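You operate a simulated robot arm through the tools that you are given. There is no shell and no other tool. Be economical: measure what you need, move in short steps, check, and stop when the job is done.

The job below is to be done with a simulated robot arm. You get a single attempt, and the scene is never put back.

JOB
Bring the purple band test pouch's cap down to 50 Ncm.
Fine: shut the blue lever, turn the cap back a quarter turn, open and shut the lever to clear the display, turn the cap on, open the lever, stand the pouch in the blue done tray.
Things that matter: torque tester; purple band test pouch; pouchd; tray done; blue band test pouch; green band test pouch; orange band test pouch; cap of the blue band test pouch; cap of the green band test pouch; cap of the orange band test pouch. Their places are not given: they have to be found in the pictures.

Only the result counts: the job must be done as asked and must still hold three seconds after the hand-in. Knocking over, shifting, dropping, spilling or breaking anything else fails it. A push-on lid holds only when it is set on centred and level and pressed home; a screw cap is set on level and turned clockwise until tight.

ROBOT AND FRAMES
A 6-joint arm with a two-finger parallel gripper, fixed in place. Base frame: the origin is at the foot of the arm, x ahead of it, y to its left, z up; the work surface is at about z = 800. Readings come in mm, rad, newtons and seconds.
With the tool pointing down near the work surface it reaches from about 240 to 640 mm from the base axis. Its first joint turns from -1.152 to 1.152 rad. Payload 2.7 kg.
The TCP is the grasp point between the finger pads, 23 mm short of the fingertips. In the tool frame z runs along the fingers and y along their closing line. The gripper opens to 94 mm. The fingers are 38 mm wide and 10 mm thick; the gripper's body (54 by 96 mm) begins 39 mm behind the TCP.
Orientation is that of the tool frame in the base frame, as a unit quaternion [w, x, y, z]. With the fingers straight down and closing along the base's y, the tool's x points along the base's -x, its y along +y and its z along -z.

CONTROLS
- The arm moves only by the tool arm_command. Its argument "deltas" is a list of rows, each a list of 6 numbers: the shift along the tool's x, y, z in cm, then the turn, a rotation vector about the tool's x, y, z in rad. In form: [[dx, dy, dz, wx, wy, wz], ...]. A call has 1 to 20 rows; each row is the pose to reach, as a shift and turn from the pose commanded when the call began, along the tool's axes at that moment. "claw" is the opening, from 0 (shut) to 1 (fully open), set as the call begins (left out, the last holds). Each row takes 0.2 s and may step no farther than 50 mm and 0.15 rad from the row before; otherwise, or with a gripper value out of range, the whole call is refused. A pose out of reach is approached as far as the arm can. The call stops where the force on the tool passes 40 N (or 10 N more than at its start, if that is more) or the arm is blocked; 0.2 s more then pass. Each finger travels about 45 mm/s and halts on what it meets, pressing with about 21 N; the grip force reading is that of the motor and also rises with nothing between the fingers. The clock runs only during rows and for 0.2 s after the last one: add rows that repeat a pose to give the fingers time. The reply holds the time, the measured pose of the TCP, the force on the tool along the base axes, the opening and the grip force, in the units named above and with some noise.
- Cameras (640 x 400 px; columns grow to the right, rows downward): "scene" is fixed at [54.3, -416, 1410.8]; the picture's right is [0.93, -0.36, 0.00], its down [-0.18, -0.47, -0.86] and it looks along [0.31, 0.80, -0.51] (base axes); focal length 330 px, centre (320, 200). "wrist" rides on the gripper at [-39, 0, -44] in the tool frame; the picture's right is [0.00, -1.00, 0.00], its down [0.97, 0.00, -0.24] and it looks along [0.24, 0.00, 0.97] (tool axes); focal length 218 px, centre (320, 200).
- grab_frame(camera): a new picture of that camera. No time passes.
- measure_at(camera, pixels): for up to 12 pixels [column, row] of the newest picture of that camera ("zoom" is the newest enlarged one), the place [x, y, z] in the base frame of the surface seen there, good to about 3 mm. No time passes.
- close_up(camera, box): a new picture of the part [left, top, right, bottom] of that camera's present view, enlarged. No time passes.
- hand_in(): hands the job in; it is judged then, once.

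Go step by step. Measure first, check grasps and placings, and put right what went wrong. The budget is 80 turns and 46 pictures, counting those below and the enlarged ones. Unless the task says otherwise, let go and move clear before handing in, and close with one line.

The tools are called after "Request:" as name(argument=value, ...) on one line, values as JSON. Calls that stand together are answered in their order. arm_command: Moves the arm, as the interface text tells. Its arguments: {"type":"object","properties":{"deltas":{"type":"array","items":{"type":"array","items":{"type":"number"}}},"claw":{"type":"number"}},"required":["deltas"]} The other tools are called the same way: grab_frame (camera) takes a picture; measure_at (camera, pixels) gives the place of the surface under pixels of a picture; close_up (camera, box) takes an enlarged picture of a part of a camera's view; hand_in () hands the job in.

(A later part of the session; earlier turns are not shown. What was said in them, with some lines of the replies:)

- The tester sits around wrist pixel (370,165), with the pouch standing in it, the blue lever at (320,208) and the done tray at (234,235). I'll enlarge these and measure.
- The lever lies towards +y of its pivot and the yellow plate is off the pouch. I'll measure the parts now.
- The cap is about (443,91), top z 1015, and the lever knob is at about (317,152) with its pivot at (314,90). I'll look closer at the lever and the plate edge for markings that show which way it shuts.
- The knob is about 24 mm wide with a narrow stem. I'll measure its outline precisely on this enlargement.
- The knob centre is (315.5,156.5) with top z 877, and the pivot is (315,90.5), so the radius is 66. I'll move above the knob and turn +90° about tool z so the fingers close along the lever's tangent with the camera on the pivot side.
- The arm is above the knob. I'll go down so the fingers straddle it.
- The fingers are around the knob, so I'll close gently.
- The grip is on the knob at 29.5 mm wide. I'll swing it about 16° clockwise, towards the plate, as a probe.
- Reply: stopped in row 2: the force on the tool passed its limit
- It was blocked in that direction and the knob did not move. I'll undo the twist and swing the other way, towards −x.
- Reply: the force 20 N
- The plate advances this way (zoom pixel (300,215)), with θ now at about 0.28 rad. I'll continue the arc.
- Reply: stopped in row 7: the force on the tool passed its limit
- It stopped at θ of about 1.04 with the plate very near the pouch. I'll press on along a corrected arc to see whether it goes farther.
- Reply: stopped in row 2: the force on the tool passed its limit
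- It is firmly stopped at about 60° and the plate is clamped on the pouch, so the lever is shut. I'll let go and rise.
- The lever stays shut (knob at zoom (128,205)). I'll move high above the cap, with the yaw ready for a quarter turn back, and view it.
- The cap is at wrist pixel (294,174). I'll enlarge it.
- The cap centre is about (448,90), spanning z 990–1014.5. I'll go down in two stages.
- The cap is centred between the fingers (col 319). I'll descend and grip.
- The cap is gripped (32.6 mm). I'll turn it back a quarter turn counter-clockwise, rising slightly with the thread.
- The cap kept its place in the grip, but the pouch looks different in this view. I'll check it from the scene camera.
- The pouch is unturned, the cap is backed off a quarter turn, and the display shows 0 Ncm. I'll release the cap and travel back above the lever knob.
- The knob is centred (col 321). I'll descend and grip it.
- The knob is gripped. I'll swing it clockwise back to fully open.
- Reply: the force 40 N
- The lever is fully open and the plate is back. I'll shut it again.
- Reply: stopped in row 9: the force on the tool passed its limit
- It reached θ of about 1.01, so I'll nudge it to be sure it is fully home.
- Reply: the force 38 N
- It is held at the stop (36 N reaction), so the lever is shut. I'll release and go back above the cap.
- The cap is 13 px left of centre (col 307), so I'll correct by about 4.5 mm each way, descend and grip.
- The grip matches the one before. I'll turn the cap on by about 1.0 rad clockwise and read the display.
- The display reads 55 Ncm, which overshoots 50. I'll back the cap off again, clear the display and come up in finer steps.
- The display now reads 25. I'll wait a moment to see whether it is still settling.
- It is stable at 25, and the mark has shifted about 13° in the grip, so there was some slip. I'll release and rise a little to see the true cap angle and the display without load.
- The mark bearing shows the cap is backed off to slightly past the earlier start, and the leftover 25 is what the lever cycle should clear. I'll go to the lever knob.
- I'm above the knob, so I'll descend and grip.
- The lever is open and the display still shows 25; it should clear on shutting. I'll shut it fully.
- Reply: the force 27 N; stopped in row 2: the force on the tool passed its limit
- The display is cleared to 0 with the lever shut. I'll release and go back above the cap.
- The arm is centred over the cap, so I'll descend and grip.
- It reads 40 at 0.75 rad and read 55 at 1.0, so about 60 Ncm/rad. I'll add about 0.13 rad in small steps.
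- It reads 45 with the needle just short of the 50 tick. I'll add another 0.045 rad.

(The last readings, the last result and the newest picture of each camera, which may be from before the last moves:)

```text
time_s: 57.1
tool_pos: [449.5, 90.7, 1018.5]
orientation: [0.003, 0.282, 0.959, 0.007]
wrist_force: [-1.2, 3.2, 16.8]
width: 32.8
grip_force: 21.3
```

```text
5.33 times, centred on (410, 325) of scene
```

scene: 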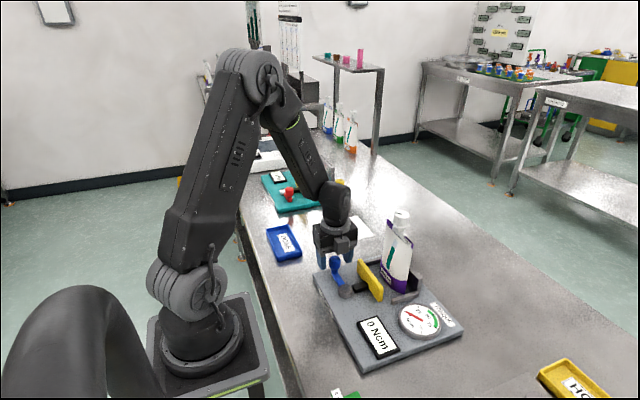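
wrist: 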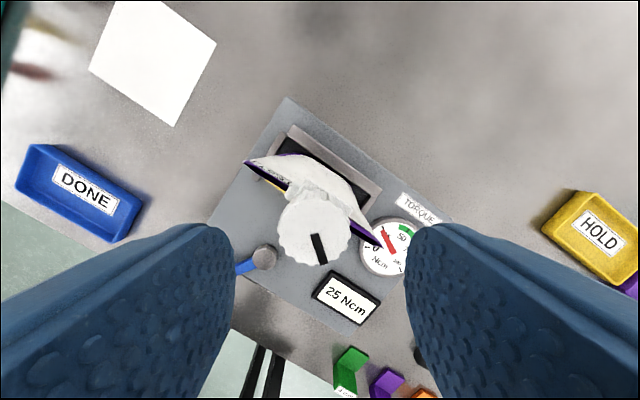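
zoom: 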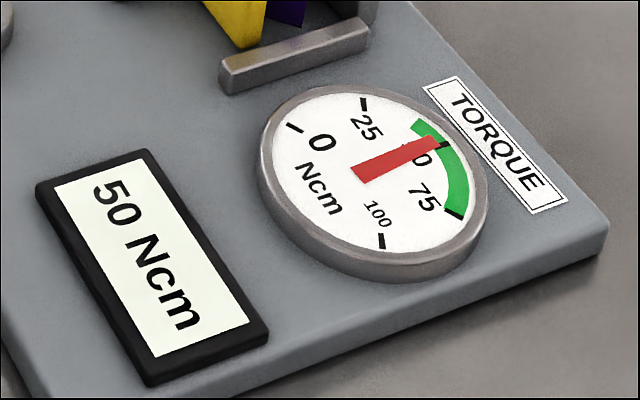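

It reads 50 Ncm. I'll let go of the cap and move to above the lever knob.

Request:
arm_command(deltas=[[0, 0, 0, 0, 0, 0], [0, 0, 0, 0, 0, 0], [0, 0, 0, 0, 0, 0], [0, 0, -2, 0, 0, 0], [0, 0, -6, 0, 0, 0], [0, 0, -9.5, 0, 0, 0], [3.55, -1.53, -9.5, 0, 0, -0.03], [7.11, -3.07, -9.5, 0, 0, -0.06], [10.66, -4.6, -9.5, 0, 0, -0.09], [14.22, -6.14, -9.5, 0, 0, -0.12], [17.77, -7.67, -9.5, 0, 0, -0.14], [17.77, -7.67, -5, 0, 0, -0.14], [17.77, -7.67, -1, 0, 0, -0.14], [17.77, -7.67, 3, 0, 0, -0.14], [17.77, -7.67, 7.5, 0, 0, -0.14], [17.77, -7.67, 7.5, 0, 0, -0.14]], claw=0.6)

Request:
close_up(camera="scene", box=[310, 190, 480, 350])

```text
time_s: 60.5
tool_pos: [259.0, 120.9, 940.7]
orientation: [0.003, 0.214, 0.977, 0.008]
wrist_force: [-0.3, -0.5, -0.3]
width: 56.6
grip_force: 0.2
```

```text
2.50 times, centred on (395, 270) of scene
```

zoom: 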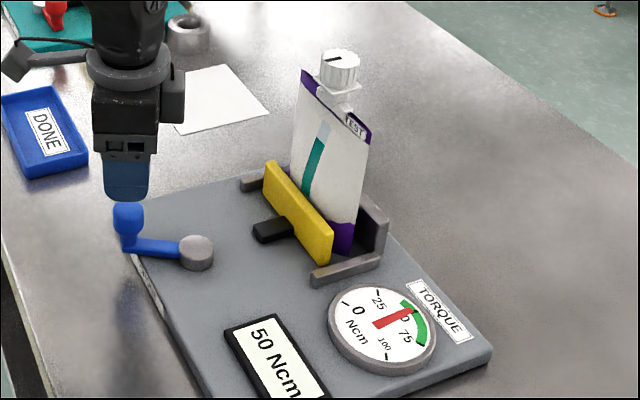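

The display holds 50 Ncm. I'll grip the lever and open it.

Request:
arm_command(deltas=[[0, 0.1, 3, 0, 0, 0], [0, 0.1, 5.8, 0, 0, 0], [0, 0.1, 5.8, 0, 0, 0]])

Request:
arm_command(deltas=[[0, 0, 0, 0, 0, 0], [0, 0, 0, 0, 0, 0], [0, 0, 0, 0, 0, 0], [0, 0, 0, 0, 0, 0]], claw=0.2)

Request:
arm_command(deltas=[[-0.133, 0.848, 0, 0, 0, 0.13], [-0.374, 1.67, 0, 0, 0, 0.26], [-0.72, 2.455, 0, 0, 0, 0.39], [-1.165, 3.19, 0, 0, 0, 0.52], [-1.7, 3.86, 0, 0, 0, 0.65], [-2.32, 4.45, 0, 0, 0, 0.78], [-3.01, 4.96, 0, 0, 0, 0.91], [-3.76, 5.376, 0, 0, 0, 1.04], [-3.76, 5.376, 0, 0, 0, 1.04]])

```text
time_s: 61.3
tool_pos: [260.1, 126.5, 884.5]
orientation: [0.002, 0.215, 0.977, 0.007]
wrist_force: [-0.9, -0.6, 0.4]
width: 56.3
grip_force: 0.0
```

```text
time_s: 62.3
tool_pos: [260.4, 125.6, 884.4]
orientation: [0.001, 0.214, 0.977, 0.006]
wrist_force: [-3.1, -0.1, -4.1]
width: 28.9
grip_force: 45.5
```

```text
time_s: 64.3
tool_pos: [316.8, 157.2, 885.0]
orientation: [-0.004, 0.672, 0.74, 0.006]
wrist_force: [-11.6, -16.0, 1.8]
width: 28.9
grip_force: 44.9
```

The lever is back at its open position. I'll release, rise, and turn so the fingers close along y over the pouch area.

Request:
arm_command(deltas=[[0, 0, 0, 0, 0, 0], [0, 0, 0, 0, 0, 0], [0, 0, -2, 0, 0, 0], [0, 0, -6, 0, 0, 0], [0, 0, -10, 0, 0, 0], [0, 0, -14, 0, 0, -0.1], [0, 0, -18, 0, 0, -0.24], [0, 0, -22, 0, 0, -0.38], [0, 0, -26, 0, 0, -0.52], [0, 0, -29, 0, 0, -0.66], [0, 0, -29, 0, 0, -0.8], [0, 0, -29, 0, 0, -0.94], [0, 0, -29, 0, 0, -1.08], [0, 0, -29, 0, 0, -1.22], [0, 0, -29, 0, 0, -1.35], [0, 0, -29, 0, 0, -1.478], [0, 0, -29, 0, 0, -1.478]], claw=0.6)

Request:
close_up(camera="scene", box=[310, 190, 480, 350])

Request:
grab_frame(camera="wrist")

```text
time_s: 67.9
tool_pos: [314.9, 155.4, 1174.5]
orientation: [0.003, -0.004, 1.0, 0.008]
wrist_force: [0.0, -0.5, 0.3]
width: 56.4
grip_force: 0.0
```

```text
2.50 times, centred on (395, 270) of scene
```

zoom: 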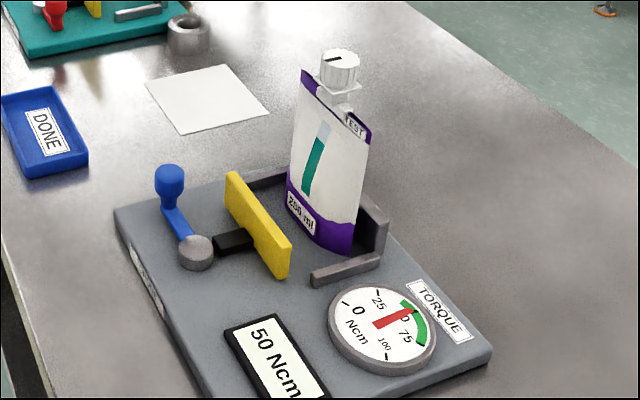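

```text
9 pictures are left
```

wrist: 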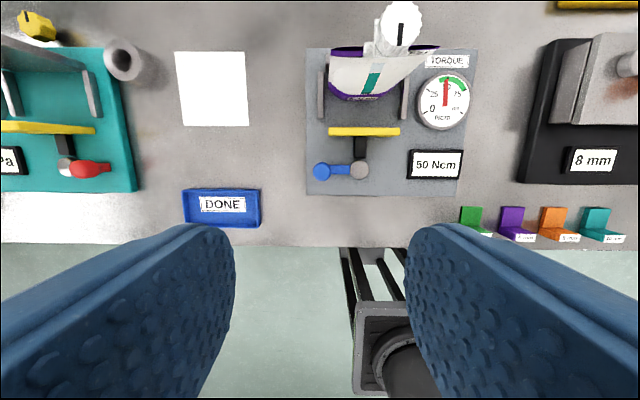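

The pouch is standing free. I'll measure its corners and the tray.

Request:
measure_at(camera="zoom", pixels=[[290, 200], [350, 250], [320, 235], [304, 75], [367, 138], [340, 60], [35, 155], [30, 115], [320, 230], [338, 246]])

Request:
measure_at(camera="wrist", pixels=[[331, 93], [397, 93], [362, 97], [332, 50], [436, 48], [400, 25], [187, 191], [258, 191], [184, 224], [260, 226], [222, 218], [222, 196]])

```text
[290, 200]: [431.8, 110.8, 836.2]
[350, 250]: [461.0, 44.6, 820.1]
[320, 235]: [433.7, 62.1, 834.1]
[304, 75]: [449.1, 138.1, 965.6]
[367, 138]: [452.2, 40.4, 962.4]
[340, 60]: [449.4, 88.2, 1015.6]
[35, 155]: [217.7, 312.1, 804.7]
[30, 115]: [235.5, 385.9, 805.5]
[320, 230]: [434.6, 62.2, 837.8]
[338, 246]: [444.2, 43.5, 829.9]
```

```text
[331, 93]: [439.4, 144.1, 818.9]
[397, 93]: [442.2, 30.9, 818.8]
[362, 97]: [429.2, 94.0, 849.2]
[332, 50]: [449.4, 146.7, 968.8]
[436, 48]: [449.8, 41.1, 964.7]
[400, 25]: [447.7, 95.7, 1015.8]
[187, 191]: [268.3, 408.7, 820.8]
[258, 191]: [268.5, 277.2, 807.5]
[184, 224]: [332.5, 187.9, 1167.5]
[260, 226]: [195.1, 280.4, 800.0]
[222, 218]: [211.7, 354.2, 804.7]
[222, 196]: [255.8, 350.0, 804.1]
```

The pouch spans y 40–140 and is centred under the cap (449,91); the tray is centred at about (238.5,349) with its floor at z 805. I'll move above the cap with the fingers along y.

Request:
arm_command(deltas=[[-3.4, -1.6, 0, 0, 0, 0], [-6.8, -3.2, 0, 0, 0, 0], [-10.2, -4.8, 0, 0, 0, 0], [-13.41, -6.44, 0, 0, 0, 0], [-13.41, -6.44, 4, 0, 0, 0], [-13.41, -6.44, 8, 0, 0, 0], [-13.41, -6.44, 11.2, 0, 0, 0], [-13.41, -6.44, 11.2, 0, 0, 0]])

Request:
grab_frame(camera="wrist")

```text
time_s: 69.7
tool_pos: [447.4, 93.8, 1062.5]
orientation: [0.004, -0.002, 1.0, 0.007]
wrist_force: [0.0, 0.6, 0.1]
width: 56.6
grip_force: 0.1
```

```text
8 pictures are left
```

wrist: 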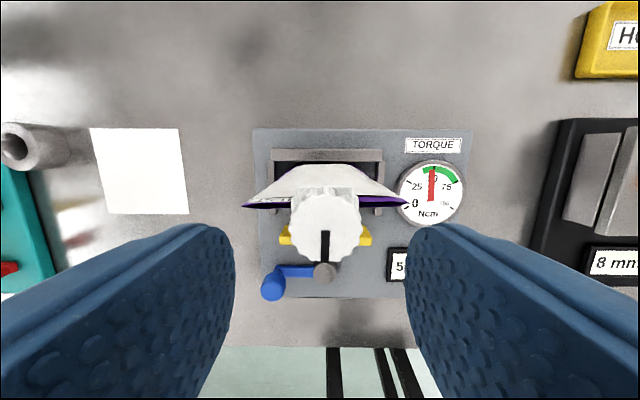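

The cap is nearly centred (col 325). I'll correct −2 mm in y, descend and grip.

Request:
arm_command(deltas=[[-0.1, -0.2, 2.5, 0, 0, 0], [-0.1, -0.2, 4.5, 0, 0, 0], [-0.1, -0.2, 4.5, 0, 0, 0]])

Request:
arm_command(deltas=[[0, 0, 0, 0, 0, 0], [0, 0, 0, 0, 0, 0], [0, 0, 0, 0, 0, 0], [0, 0, 0, 0, 0, 0]], claw=0.0)

Request:
arm_command(deltas=[[0, 0, -1, 0, 0, 0], [0, 0, -2.5, 0, 0, 0], [0, 0, -4, 0, 0, 0], [0, 0, -4, 0, 0, 0]])

Request:
close_up(camera="scene", box=[310, 190, 480, 350])

```text
time_s: 70.5
tool_pos: [449.8, 89.1, 1016.7]
orientation: [0.004, -0.004, 1.0, 0.007]
wrist_force: [0.3, -0.3, 0.0]
width: 56.3
grip_force: 0.0
```

```text
time_s: 71.5
tool_pos: [449.7, 90.7, 1019.4]
orientation: [0.004, -0.003, 1.0, 0.007]
wrist_force: [1.4, -1.0, 2.2]
width: 32.9
grip_force: 20.5
```

```text
time_s: 72.5
tool_pos: [450.8, 89.7, 1057.5]
orientation: [0.004, -0.003, 1.0, 0.007]
wrist_force: [-0.4, -0.8, -2.8]
width: 32.9
grip_force: 21.0
```

```text
2.50 times, centred on (395, 270) of scene
```

zoom: 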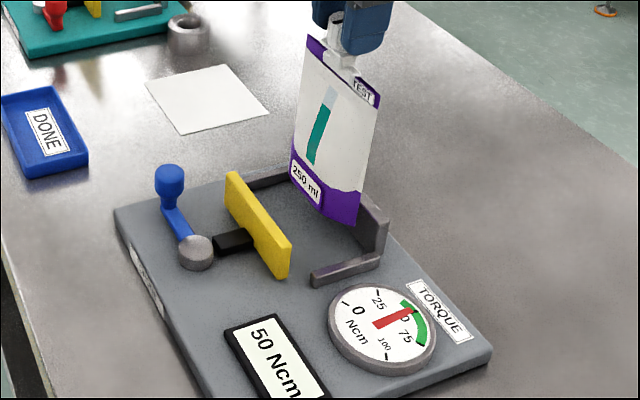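

The pouch hangs straight from the grip. I'll raise it and carry it over the tray.

Request:
arm_command(deltas=[[0, 0, -3, 0, 0, 0], [0, 0, -6, 0, 0, 0], [0, 0, -8, 0, 0, 0], [1, 1.2, -8, 0, 0, 0], [3, 3.6, -8, 0, 0, 0], [5.4, 6.6, -8, 0, 0, 0], [7.8, 9.55, -8, 0, 0, 0], [10.2, 12.5, -8, 0, 0, 0], [12.6, 15.43, -8, 0, 0, 0], [15, 18.37, -8, 0, 0, 0], [17.4, 21.3, -8, 0, 0, 0], [19.5, 23.88, -8, 0, 0, 0], [20.7, 25.35, -8, 0, 0, 0], [21.13, 25.88, -8, 0, 0, 0], [21.13, 25.88, -8, 0, 0, 0], [21.13, 25.88, -8, 0, 0, 0]])

Request:
grab_frame(camera="scene")

```text
time_s: 75.9
tool_pos: [235.7, 346.0, 1139.7]
orientation: [0.003, -0.002, 1.0, 0.007]
wrist_force: [-0.4, 0.1, -2.6]
width: 32.8
grip_force: 21.0
```

```text
6 pictures are left
```

scene: 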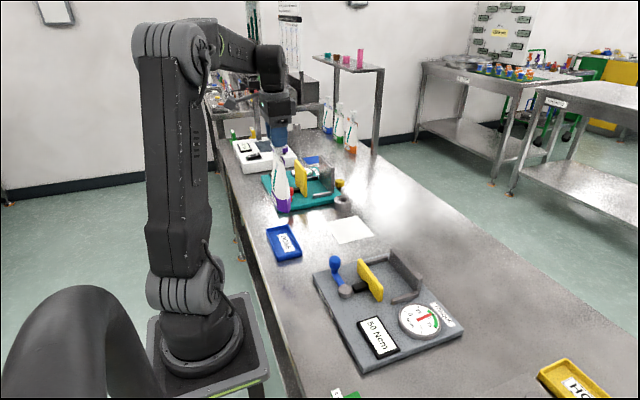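

The pouch is over the tray. I'll lower it to just above the rim and check alignment.

Request:
arm_command(deltas=[[-0.15, 0.15, 3.5, 0, 0, 0], [-0.2, 0.2, 7, 0, 0, 0], [-0.2, 0.2, 10, 0, 0, 0], [-0.2, 0.2, 11, 0, 0, 0], [-0.2, 0.2, 11, 0, 0, 0], [-0.2, 0.2, 11, 0, 0, 0]])

Request:
close_up(camera="scene", box=[220, 160, 350, 280])

```text
time_s: 77.3
tool_pos: [238.6, 349.7, 1030.2]
orientation: [0.004, -0.003, 1.0, 0.008]
wrist_force: [-0.2, -0.3, -2.9]
width: 32.6
grip_force: 20.9
```

```text
3.33 times, centred on (285, 220) of scene
```

zoom: 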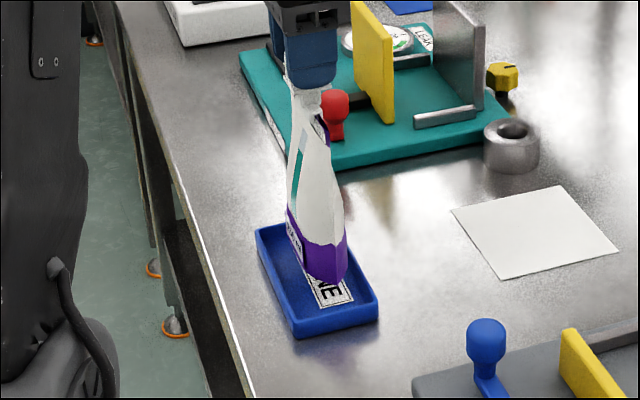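

The alignment looks good. I'll lower slowly to the tray floor.

Request:
arm_command(deltas=[[0, 0, 1.0, 0, 0, 0], [0, 0, 2.0, 0, 0, 0], [0, 0, 2.3, 0, 0, 0], [0, 0, 2.45, 0, 0, 0], [0, 0, 2.55, 0, 0, 0], [0, 0, 2.55, 0, 0, 0]])

Request:
close_up(camera="scene", box=[220, 160, 350, 280])

```text
time_s: 78.7
tool_pos: [240.7, 350.1, 1004.5]
orientation: [0.003, -0.003, 1.0, 0.007]
wrist_force: [-0.2, 0.4, -1.9]
width: 32.8
grip_force: 20.3
```

```text
3.33 times, centred on (285, 220) of scene
```

zoom: 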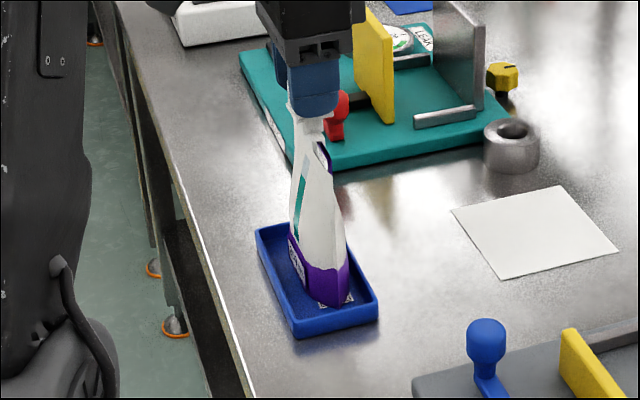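

It is inside the tray and still mostly hanging. I'll lower in 0.5 mm steps until it takes the weight.

Request:
arm_command(deltas=[[0, 0, 0.05, 0, 0, 0], [0, 0, 0.1, 0, 0, 0], [0, 0, 0.1, 0, 0, 0]])

Request:
arm_command(deltas=[[0, 0, 0.05, 0, 0, 0], [0, 0, 0.1, 0, 0, 0], [0, 0, 0.1, 0, 0, 0]])

```text
time_s: 79.5
tool_pos: [239.5, 350.0, 1004.2]
orientation: [0.004, -0.002, 1.0, 0.007]
wrist_force: [0.3, -0.2, -3.1]
width: 33.1
grip_force: 20.8
```

```text
time_s: 80.3
tool_pos: [239.9, 350.7, 1002.8]
orientation: [0.004, -0.003, 1.0, 0.007]
wrist_force: [0.0, 0.5, 6.0]
width: 32.9
grip_force: 20.8
```

The pouch is in contact with the floor (+6 N). I'll ease up 0.5 mm, release and rise straight.

Request:
arm_command(deltas=[[0, 0, -0.05, 0, 0, 0], [0, 0, -0.05, 0, 0, 0]])

Request:
arm_command(deltas=[[0, 0, -0.05, 0, 0, 0], [0, 0, -0.05, 0, 0, 0], [0, 0, -0.05, 0, 0, 0], [0, 0, -2, 0, 0, 0], [0, 0, -5, 0, 0, 0], [0, 0, -9, 0, 0, 0], [0, 0, -13, 0, 0, 0], [0, 0, -16, 0, 0, 0], [0, 0, -16, 0, 0, 0]], claw=0.6)

Request:
grab_frame(camera="scene")

Request:
grab_frame(camera="wrist")

```text
time_s: 80.9
tool_pos: [240.0, 351.2, 1003.8]
orientation: [0.004, -0.003, 1.0, 0.006]
wrist_force: [0.4, 1.4, 7.3]
width: 32.9
grip_force: 21.1
```

```text
time_s: 82.9
tool_pos: [237.7, 349.0, 1162.0]
orientation: [0.003, -0.003, 1.0, 0.007]
wrist_force: [-0.3, 0.0, -0.1]
width: 56.2
grip_force: 0.1
```

```text
3 pictures are left
```

scene: 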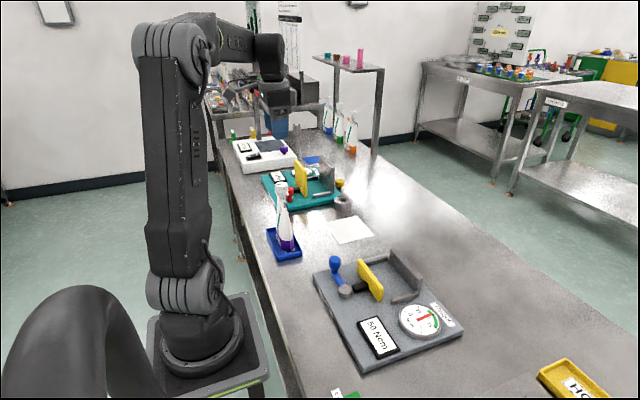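

```text
2 pictures are left
```

wrist: 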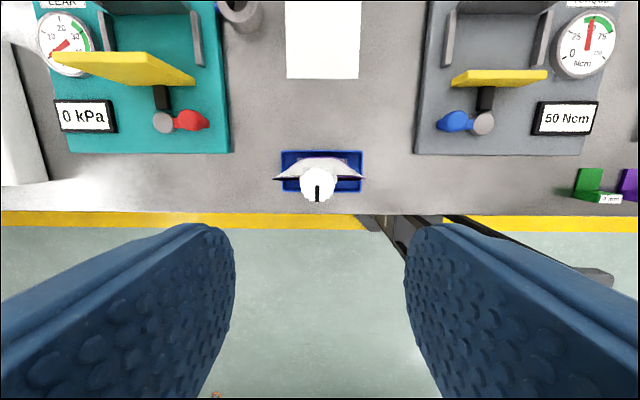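

The pouch stands upright in the blue tray (wrist (320,175)), the lever is open, the display holds 50 Ncm and the gripper is clear. I'll hand in.

Request:
hand_in()

```text
The job is handed in.
```

I re-tightened the purple band pouch's cap to a displayed 50 Ncm, opened the lever and stood the pouch in the blue done tray. The first try overshot to 55, so I backed the cap off, cleared the display and tightened it again.
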